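You operate a simulated robot arm through the tools that you are given. There is no shell and no other tool. Be economical: measure what you need, move in short steps, check, and stop when the job is done.

You are at the controls of a simulated robot arm. One attempt, no reset.

JOB
Take the napkin ring and put it on the tile on the top of the dining table.

The check looks at the end state, three seconds after you hand in, the way a careful person would. Anything else that was tipped, shoved, dropped, spilled or broken makes it a failure.

ROBOT AND FRAMES
A 7-joint arm with a two-finger parallel gripper, fixed in place. Base frame: the origin is at the foot of the arm, x ahead of it, y to its left, z up; the work surface is at about z = 0. Readings come in m, degrees, newtons and seconds.
With the tool pointing down near the work surface it reaches from about 0.24 to 0.62 m from the base axis. Its first joint turns from -66.0 to 66.0 degrees. Payload 2.6 kg.
Tool frame: the origin (TCP) lies between the finger pads and is the grasp point; the fingertips stand 0.03 m ahead of it; z points along the fingers, y is the line along which they close. Largest opening 0.094 m; finger width 0.028, thickness 0.01; the body of the gripper, 0.05 by 0.096 m, starts 0.055 m behind the TCP.
Orientation is that of the tool frame in the base frame, as [roll, pitch, yaw] about the fixed x, y, z axes, in that order (R = Rz(yaw) Ry(pitch) Rx(roll)). With the fingers straight down and closing along the base's y, the tool's x points along the base's -x, its y along +y and its z along -z.

CONTROLS
- The arm moves only by the tool step_arm. Its argument "motion" is a list of rows, each a list of 7 numbers: the shift along the base's x, y, z in m, then the turn, a rotation vector about the base's x, y, z in degrees, then the closure in counts, from 0 (fully open) to 255 (shut). In form: [[tx, ty, tz, rx, ry, rz, gripper], ...]. A call has 1 to 10 rows; each row shifts and turns the commanded pose from where the row before left it. Rows are played at 5 a second. More than 0.05 m and 8.6 degrees between two rows, or a gripper value outside its range, and nothing of the call is played. A pose out of reach is approached as far as the arm can. The call stops where the force on the tool passes 40 N (or 10 N more than at its start, if that is more) or the arm is blocked; 0.2 s more then pass. The fingers move at their own pace (about 0.072 m/s each) and stop on an object; they squeeze with about 44 N. The grip force told is the motor's: it shows also when the fingers shut on nothing. Time passes only in rows, and 0.2 s behind the last, so rows that do not move let the fingers close. The reply holds the time, the measured pose of the TCP, the force on the tool along the base axes, the opening and the grip force, in the units named above and with some noise, and new pictures: "views" is both (left out), scene, wrist or none.
- Cameras (640 x 400 px; columns grow to the right, rows downward): "scene" is fixed at [0.0433, 0.4398, 0.562]; the picture's right is [-0.69, -0.72, 0.00], its down [-0.43, 0.41, -0.80] and it looks along [0.58, -0.55, -0.60] (base axes); focal length 309 px, centre (320, 200). "wrist" rides on the gripper at [-0.037, 0, -0.058] in the tool frame; the picture's right is [0.00, -1.00, 0.00], its down [0.97, 0.00, -0.24] and it looks along [0.24, 0.00, 0.97] (tool axes); focal length 218 px, centre (320, 200).
- pixel_to_xyz(camera, pixels): for up to 12 pixels [column, row] of the newest picture of that camera ("zoom" is the newest enlarged one), the place [x, y, z] in the base frame of the surface seen there, good to about 0.002 m. No time passes.
- enlarge(camera, box): a new picture of the part [left, top, right, bottom] of that camera's present view, enlarged. No time passes.
- sign_off(): hands the job in; it is judged then, once.

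Keep the steps short. Do not move on a guess: measure, check each grasp and each placing, and mend mistakes. In all there are 60 turns and 120 pictures (those below and enlarged ones count). Leave the gripper open and the arm clear of the work at the hand-in unless told otherwise, and finish with a single line.

The tools are called after "Call:" as name(argument=value, ...) on one line, values as JSON. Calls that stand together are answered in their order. step_arm: Moves the arm, as the interface text tells. Its arguments: {"type":"object","properties":{"motion":{"type":"array","items":{"type":"array","items":{"type":"number"}}},"views":{"type":"string","enum":["both","scene","wrist","none"]}},"required":["motion"]} The other tools are called the same way: pixel_to_xyz (camera, pixels) gives the place of the surface under pixels of a picture; enlarge (camera, box) takes an enlarged picture of a part of a camera's view; sign_off () hands the job in.

At the start:

```text
t: 0.0
position: [0.465, 0.0286, 0.2372]
tool_rot: [179.9, -0.1, -179.9]
force: [-0.9, 0.4, -0.1]
finger_gap: 0.0938
finger_force: 0.2
```

scene: 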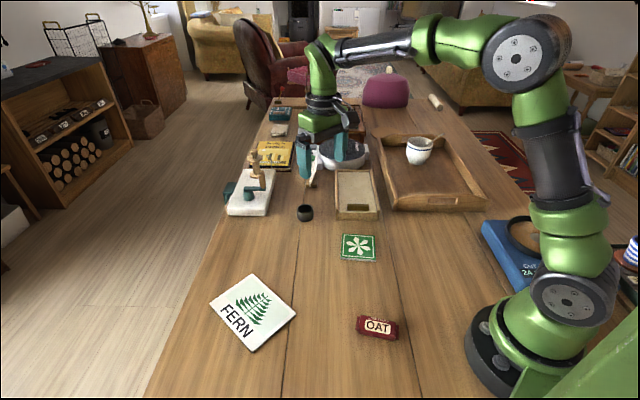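
wrist: 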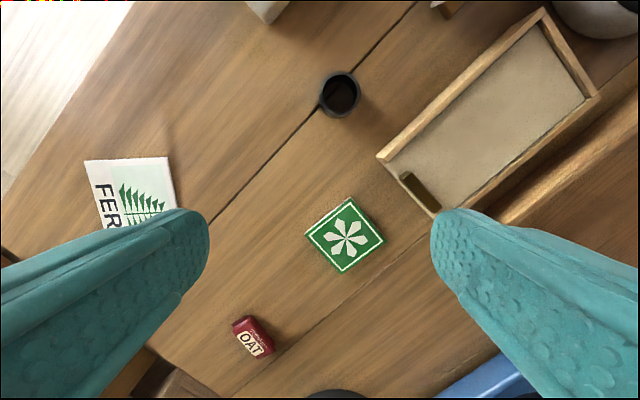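

I see a small dark ring-like thing at scene (305,212), a green square at (358,247) and a white FERN square at (252,311). I will enlarge these to tell them apart.

Call:
enlarge(camera="scene", box=[200, 130, 400, 255])

Call:
enlarge(camera="scene", box=[190, 225, 430, 375])

Call:
enlarge(camera="wrist", box=[240, 40, 440, 165])

Call:
pixel_to_xyz(camera="wrist", pixels=[[341, 95], [340, 75], [323, 95], [359, 95], [340, 113], [345, 235], [310, 235], [345, 270], [380, 240], [349, 199], [300, 130], [130, 190]])

```text
3.20 times, centred on (300, 192) of scene
```

zoom: 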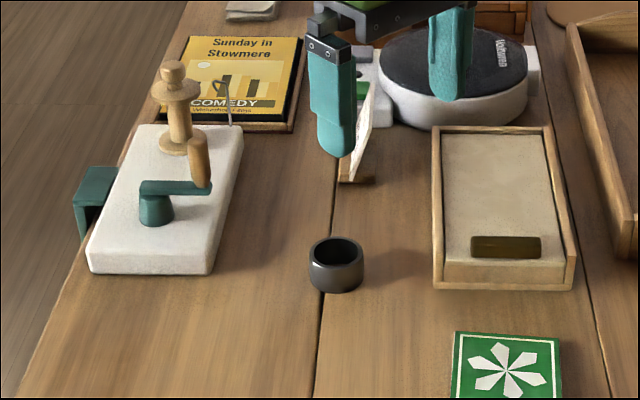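

```text
2.67 times, centred on (310, 300) of scene
```

zoom: 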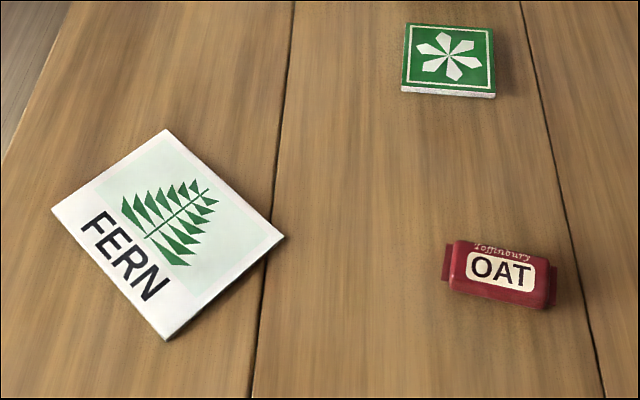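

```text
3.20 times, centred on (340, 102) of wrist
```

zoom: 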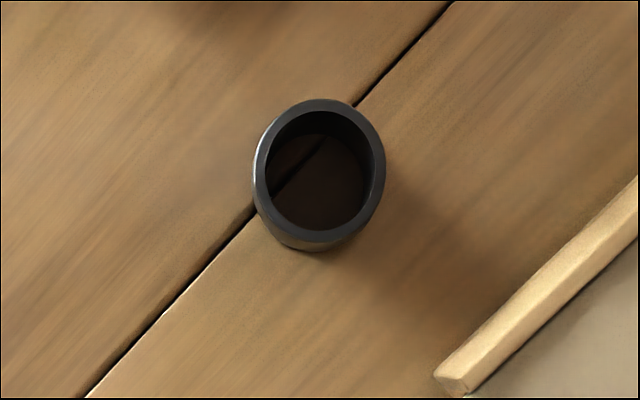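

```text
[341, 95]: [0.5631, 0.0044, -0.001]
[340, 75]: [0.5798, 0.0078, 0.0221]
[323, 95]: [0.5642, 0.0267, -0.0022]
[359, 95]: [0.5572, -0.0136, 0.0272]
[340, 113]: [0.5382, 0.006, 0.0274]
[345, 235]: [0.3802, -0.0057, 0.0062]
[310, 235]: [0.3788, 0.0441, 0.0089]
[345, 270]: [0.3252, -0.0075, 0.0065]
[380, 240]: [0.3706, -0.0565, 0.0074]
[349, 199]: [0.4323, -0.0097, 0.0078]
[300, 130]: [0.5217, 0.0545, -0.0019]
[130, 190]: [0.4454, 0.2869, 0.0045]
```

The dark ring is open through (the table seam shows inside), so it is the napkin ring, centred near (0.56,0.006) with its top around z 0.027. Before choosing a target I will look at the two squares more closely and measure their thickness.

Call:
enlarge(camera="scene", box=[205, 268, 301, 355])

Call:
pixel_to_xyz(camera="scene", pixels=[[252, 310], [251, 277], [293, 312], [252, 347], [213, 303], [358, 247], [343, 237], [373, 238], [375, 258], [342, 257], [320, 280], [200, 310]])

Call:
enlarge(camera="scene", box=[328, 222, 392, 270])

Call:
pixel_to_xyz(camera="zoom", pixels=[[320, 200], [150, 130], [460, 130], [480, 340], [140, 330]])

```text
4.60 times, centred on (253, 312) of scene
```

zoom: 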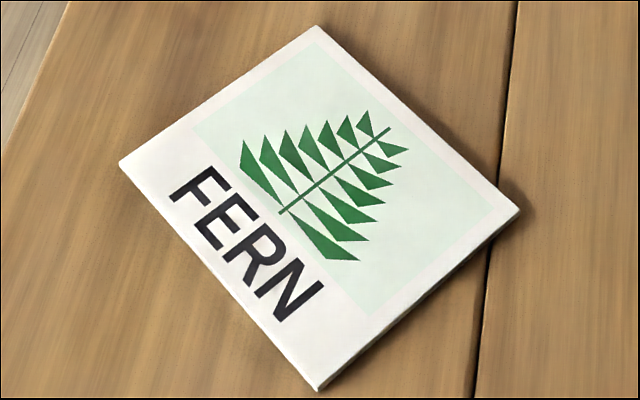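

```text
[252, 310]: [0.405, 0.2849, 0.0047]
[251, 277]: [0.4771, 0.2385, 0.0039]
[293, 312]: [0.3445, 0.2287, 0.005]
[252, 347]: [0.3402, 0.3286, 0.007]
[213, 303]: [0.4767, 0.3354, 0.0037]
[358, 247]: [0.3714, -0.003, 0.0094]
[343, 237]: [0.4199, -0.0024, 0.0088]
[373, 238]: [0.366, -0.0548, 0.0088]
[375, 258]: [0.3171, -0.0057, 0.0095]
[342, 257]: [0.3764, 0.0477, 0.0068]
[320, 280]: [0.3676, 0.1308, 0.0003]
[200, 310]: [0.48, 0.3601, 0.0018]
```

```text
8.33 times, centred on (360, 246) of scene
```

zoom: 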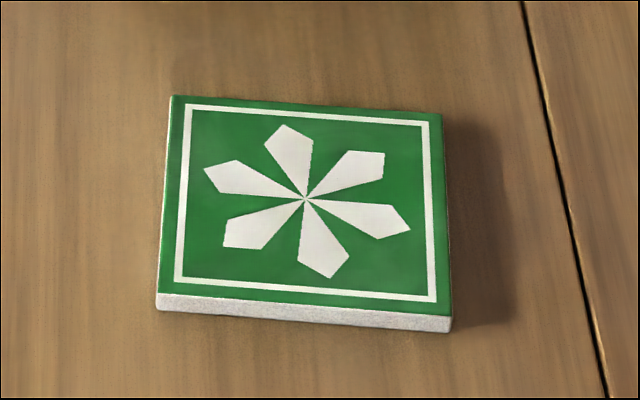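

```text
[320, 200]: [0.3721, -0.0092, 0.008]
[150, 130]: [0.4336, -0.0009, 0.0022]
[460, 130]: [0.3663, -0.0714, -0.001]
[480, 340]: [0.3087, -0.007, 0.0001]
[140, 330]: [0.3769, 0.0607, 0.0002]
```

The green square is a thick white-bodied tile, top at about z 0.008 and centre near (0.370,-0.004). FERN is a thin printed card. I compute the ring centre at (0.560,0.006), about 0.047 m across, with a top at 0.028. Next I move above it and down to z 0.10, fingers open.

Call:
step_arm(motion=[[0.032, -0.008, 0, 0, 0, 0, 0], [0.032, -0.008, 0, 0, 0, 0, 0], [0.031, -0.0066, 0, 0, 0, 0, 0], [0, 0, -0.04, 0, 0, 0, 0], [0, 0, -0.04, 0, 0, 0, 0], [0, 0, -0.04, 0, 0, 0, 0], [0, 0, -0.017, 0, 0, 0, 0], [0, 0, 0, 0, 0, 0, 0]])

```text
t: 1.8
position: [0.5606, 0.0079, 0.0959]
tool_rot: [-180.0, 0.0, -180.0]
force: [0.0, -0.1, 0.7]
finger_gap: 0.0941
finger_force: 0.0
```

scene: 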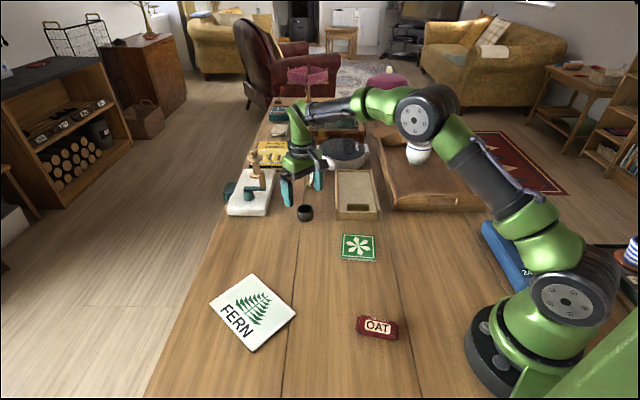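
wrist: 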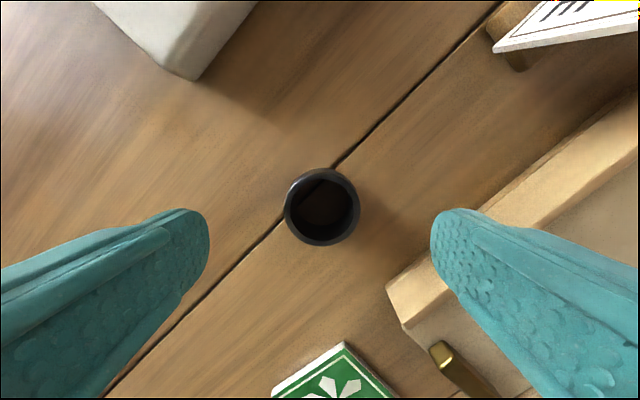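

The ring shows centred at wrist (322,207), giving about (0.562,0.007), so it is well lined up. The wooden box's rim at (470,215) looks near the right finger, so I measure its edge before descending.

Call:
pixel_to_xyz(camera="wrist", pixels=[[390, 287], [405, 325], [425, 260], [510, 190], [545, 165], [322, 170], [322, 243], [287, 207], [358, 207], [400, 290]])

```text
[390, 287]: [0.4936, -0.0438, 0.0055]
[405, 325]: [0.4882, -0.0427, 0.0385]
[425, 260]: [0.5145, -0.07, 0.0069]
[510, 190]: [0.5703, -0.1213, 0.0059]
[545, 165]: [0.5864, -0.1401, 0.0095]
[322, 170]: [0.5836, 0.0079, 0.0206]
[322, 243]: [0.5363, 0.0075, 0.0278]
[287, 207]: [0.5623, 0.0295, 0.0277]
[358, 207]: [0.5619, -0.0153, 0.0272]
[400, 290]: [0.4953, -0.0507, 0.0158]
```

The box is at least 0.04 m from the finger, so the way is clear. The ring centre reads (0.561,0.007). I lower to about z 0.036 with fingers open.

Call:
step_arm(motion=[[0, 0, -0.025, 0, 0, 0, 0], [0, 0, -0.02, 0, 0, 0, 0], [0, 0, -0.015, 0, 0, 0, 0], [0, 0, 0, 0, 0, 0, 0]], views="wrist")

```text
t: 2.8
position: [0.5598, 0.01, 0.0375]
tool_rot: [179.9, 0.0, -180.0]
force: [0.7, -0.6, -0.1]
finger_gap: 0.094
finger_force: 0.0
```

wrist: 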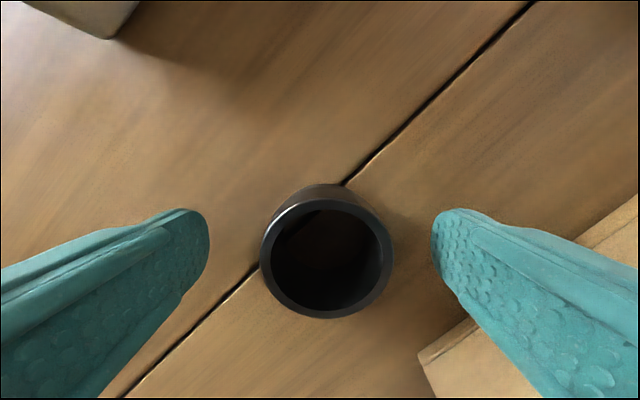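

The ring is centred at wrist (327,258), about 2 mm toward -y of the gripper's middle. I shift -0.002 in y, lower 2 mm, and close.

Call:
step_arm(motion=[[0, -0.002, -0.002, 0, 0, 0, 0], [0, 0, 0, 0, 0, 0, 60], [0, 0, 0, 0, 0, 0, 100], [0, 0, 0, 0, 0, 0, 255], [0, 0, 0, 0, 0, 0, 255], [0, 0, 0, 0, 0, 0, 255]], views="wrist")

```text
t: 4.2
position: [0.561, 0.0067, 0.0362]
tool_rot: [180.0, 0.0, 180.0]
force: [0.1, 0.4, 0.7]
finger_gap: 0.0462
finger_force: 43.9
```

wrist: 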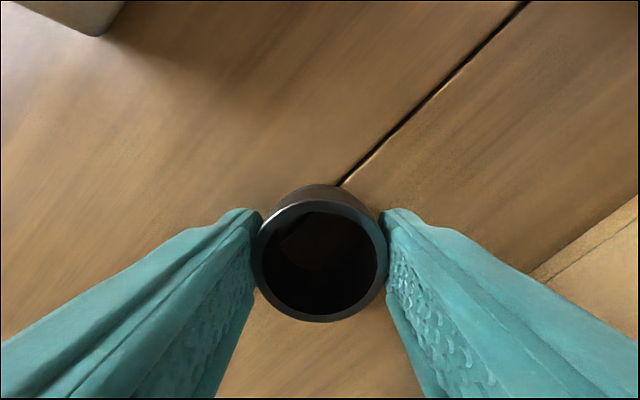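

The gap stopped at 0.0462 with 44 N, so the ring is held. I lift it by 0.08 and check.

Call:
step_arm(motion=[[0, 0, 0.02, 0, 0, 0, 255], [0, 0, 0.03, 0, 0, 0, 255], [0, 0, 0.03, 0, 0, 0, 255], [0, 0, 0, 0, 0, 0, 255]])

```text
t: 5.2
position: [0.56, 0.0035, 0.1169]
tool_rot: [180.0, -0.1, 180.0]
force: [-0.4, -0.2, -0.6]
finger_gap: 0.0464
finger_force: 44.0
```

scene: 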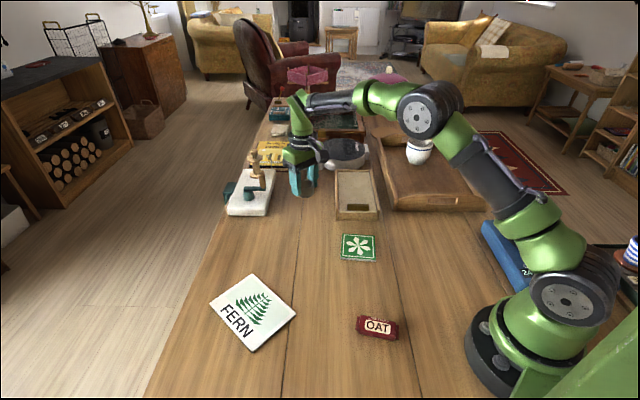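
wrist: 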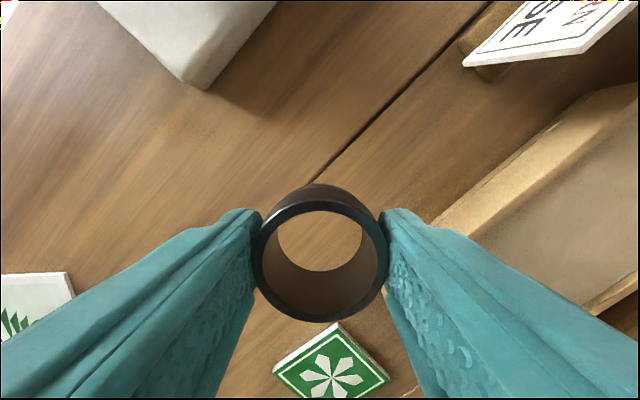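

The ring is lifted and level. I move it to over the tile centre (0.370,-0.004), at the same height.

Call:
step_arm(motion=[[-0.038, -0.0016, 0, 0, 0, 0, 255], [-0.038, -0.0016, 0, 0, 0, 0, 255], [-0.038, -0.0016, 0, 0, 0, 0, 255], [-0.038, -0.0016, 0, 0, 0, 0, 255], [-0.038, -0.0016, 0, 0, 0, 0, 255], [0, 0, 0, 0, 0, 0, 255], [0, 0, 0, 0, 0, 0, 255]])

```text
t: 6.8
position: [0.3669, -0.0001, 0.1193]
tool_rot: [-180.0, 0.0, 180.0]
force: [0.0, 0.0, -0.9]
finger_gap: 0.0467
finger_force: 43.2
```

scene: 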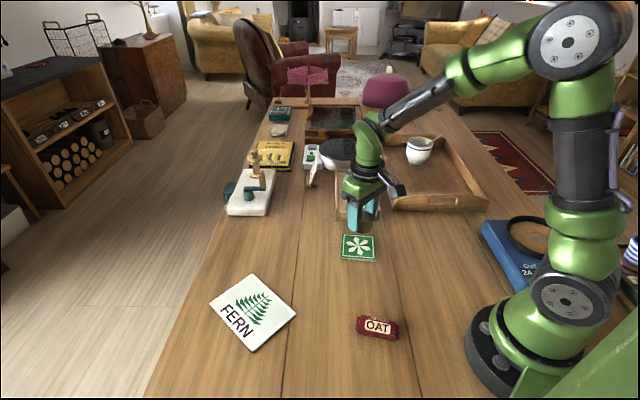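
wrist: 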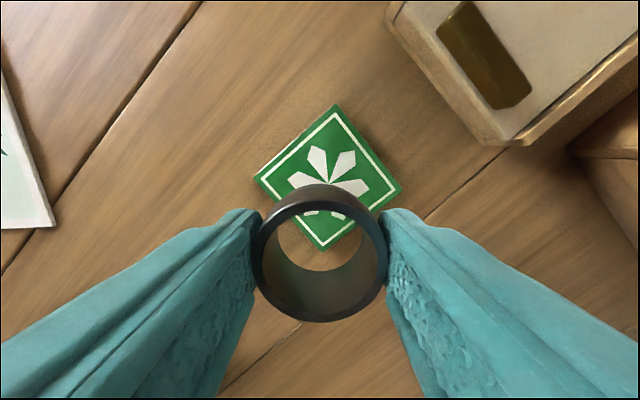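

The tile centre appears at wrist (329,180), slightly ahead and to -y of the ring's landing spot. I measure tile corners in this view.

Call:
pixel_to_xyz(camera="wrist", pixels=[[335, 107], [258, 178], [399, 189], [321, 246], [329, 180], [297, 178], [360, 185], [322, 218]])

Call:
enlarge(camera="wrist", box=[224, 80, 432, 210])

```text
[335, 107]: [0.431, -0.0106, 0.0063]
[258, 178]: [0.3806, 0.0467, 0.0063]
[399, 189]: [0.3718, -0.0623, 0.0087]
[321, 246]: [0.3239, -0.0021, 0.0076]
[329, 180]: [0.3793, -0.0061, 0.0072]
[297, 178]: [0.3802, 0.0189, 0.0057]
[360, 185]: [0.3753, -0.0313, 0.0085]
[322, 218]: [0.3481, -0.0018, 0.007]
```

```text
3.08 times, centred on (328, 145) of wrist
```

zoom: 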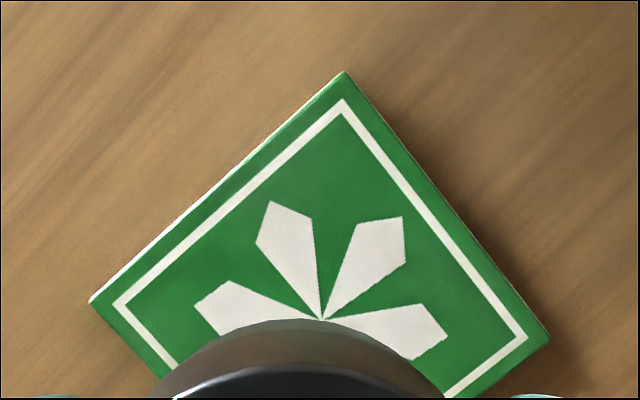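

Measurements put the tile centre at about (0.376,-0.007), top z 0.007–0.008. I shift +0.007 x, -0.005 y and lower to about z 0.055 (ring bottom ~1 cm above the tile).

Call:
step_arm(motion=[[0.007, -0.005, 0, 0, 0, 0, 255], [0, 0, -0.025, 0, 0, 0, 255], [0, 0, -0.025, 0, 0, 0, 255], [0, 0, -0.013, 0, 0, 0, 255], [0, 0, 0, 0, 0, 0, 255]])

Call:
enlarge(camera="scene", box=[310, 190, 406, 280])

```text
t: 8.0
position: [0.3753, -0.0062, 0.055]
tool_rot: [180.0, 0.1, 179.9]
force: [0.2, -0.5, -1.6]
finger_gap: 0.046
finger_force: 44.0
```

scene: 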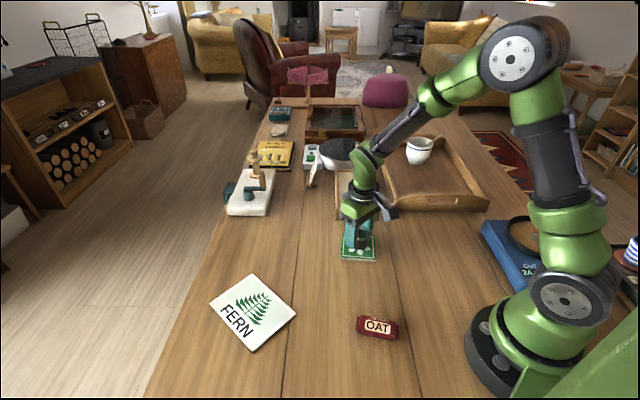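
wrist: 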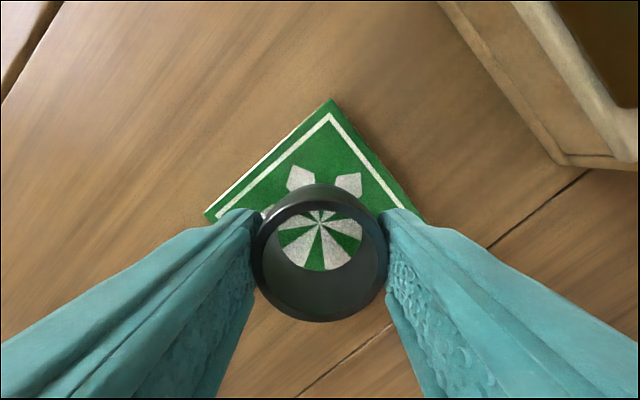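

```text
4.44 times, centred on (358, 235) of scene
```

zoom: 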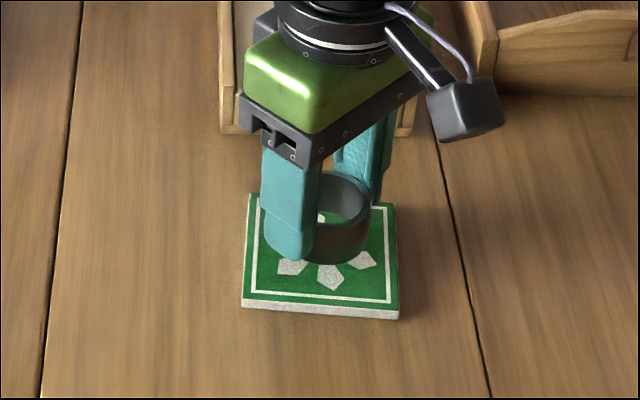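

The flower's centre shows through the ring at (320,224), so it is well centred. I lower in 2 mm steps toward z 0.045.

Call:
step_arm(motion=[[0, 0, -0.003, 0, 0, 0, 255], [0, 0, -0.003, 0, 0, 0, 255], [0, 0, -0.002, 0, 0, 0, 255], [0, 0, -0.001, 0, 0, 0, 255], [0, 0, 0, 0, 0, 0, 255]], views="wrist")

Call:
enlarge(camera="scene", box=[326, 215, 390, 270])

```text
t: 9.2
position: [0.377, -0.0088, 0.0457]
tool_rot: [-180.0, 0.0, 180.0]
force: [-0.5, -0.6, -0.2]
finger_gap: 0.0464
finger_force: 44.0
```

wrist: 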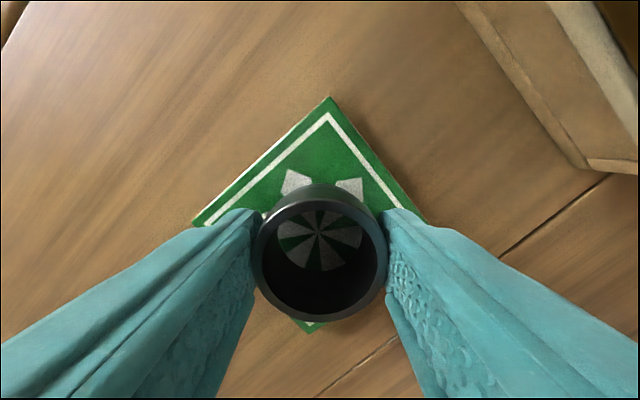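

```text
7.27 times, centred on (358, 242) of scene
```

zoom: 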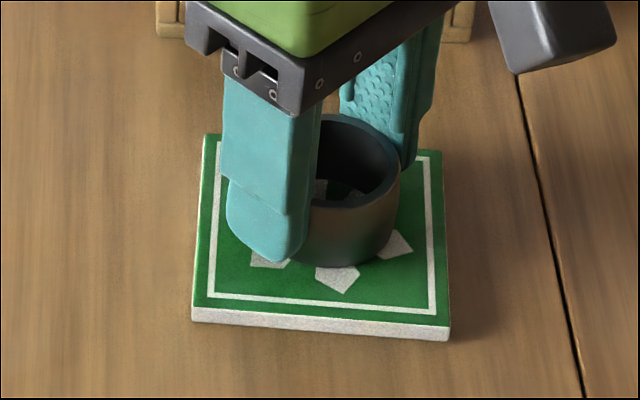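

No contact force yet (z 0.0457). I lower in 1 mm steps and read the vertical force for touch.

Call:
step_arm(motion=[[0, 0, -0.001, 0, 0, 0, 255], [0, 0, 0, 0, 0, 0, 255]], views="none")

```text
t: 9.8
position: [0.3762, -0.0076, 0.0446]
tool_rot: [-179.9, -0.1, -180.0]
force: [-0.1, 0.3, -0.7]
finger_gap: 0.0462
finger_force: 44.0
```

Still no contact; another 1 mm.

Call:
step_arm(motion=[[0, 0, -0.001, 0, 0, 0, 255], [0, 0, 0, 0, 0, 0, 255]], views="none")

```text
t: 10.4
position: [0.3767, -0.008, 0.0435]
tool_rot: [180.0, -0.1, 180.0]
force: [-1.8, -0.1, 6.0]
finger_gap: 0.0463
finger_force: 44.2
```

The force now reads +6 N upward: the ring is touching the tile. I open the fingers in stages without moving.

Call:
step_arm(motion=[[0, 0, 0, 0, 0, 0, 120], [0, 0, 0, 0, 0, 0, 100], [0, 0, 0, 0, 0, 0, 60], [0, 0, 0, 0, 0, 0, 0], [0, 0, 0, 0, 0, 0, 0], [0, 0, 0, 0, 0, 0, 0]], views="wrist")

```text
t: 11.8
position: [0.3767, -0.0085, 0.0433]
tool_rot: [180.0, 0.0, 180.0]
force: [-0.1, -0.3, 0.0]
finger_gap: 0.0942
finger_force: 0.1
```

wrist: 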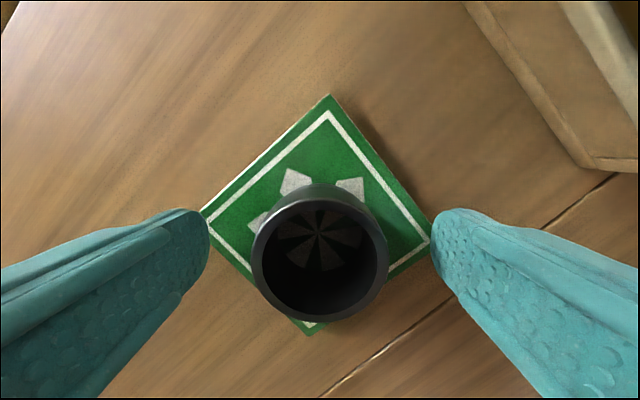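

The ring stands free on the tile, with the fingers fully open (0.094) clear on both sides. I raise straight up.

Call:
step_arm(motion=[[0, 0, 0.02, 0, 0, 0, 0], [0, 0, 0.04, 0, 0, 0, 0], [0, 0, 0.045, 0, 0, 0, 0], [0, 0, 0.045, 0, 0, 0, 0], [0, 0, 0.04, 0, 0, 0, 0], [0, 0, 0, 0, 0, 0, 0]])

Call:
enlarge(camera="scene", box=[310, 200, 406, 275])

```text
t: 13.2
position: [0.3783, -0.0104, 0.2327]
tool_rot: [-180.0, -0.1, 180.0]
force: [-0.1, 0.2, -0.2]
finger_gap: 0.0938
finger_force: 0.1
```

scene: 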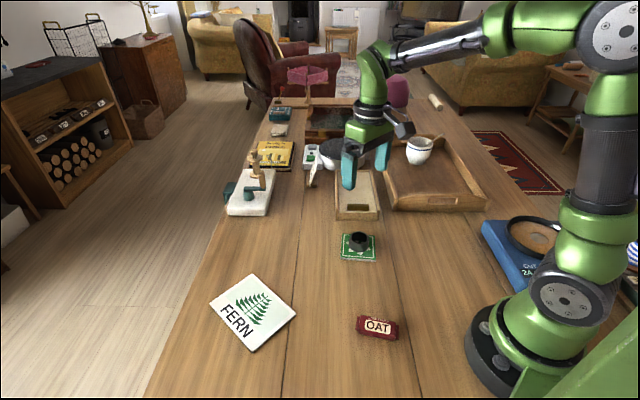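
wrist: 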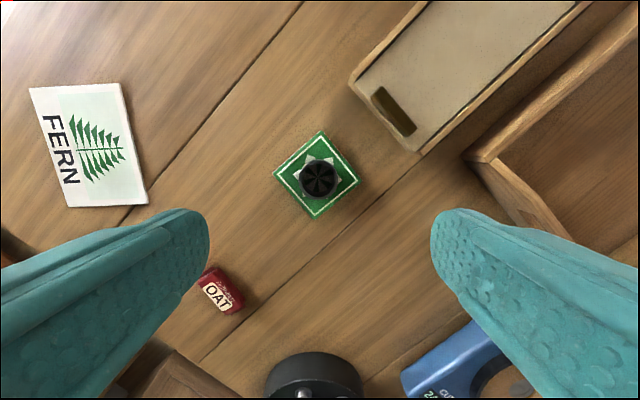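

```text
5.33 times, centred on (358, 238) of scene
```

zoom: 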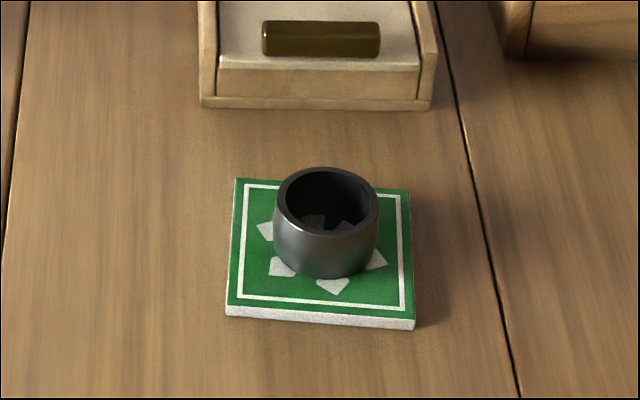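

The ring stands upright in the middle of the tile at scene (358,240). Nothing else has moved, the gripper is open and the arm is clear, so I hand in.

Call:
sign_off()

```text
The job is handed in.
```

The napkin ring is standing upright in the middle of the green tile, nothing else was disturbed, and the job is handed in with the gripper open and the arm clear.
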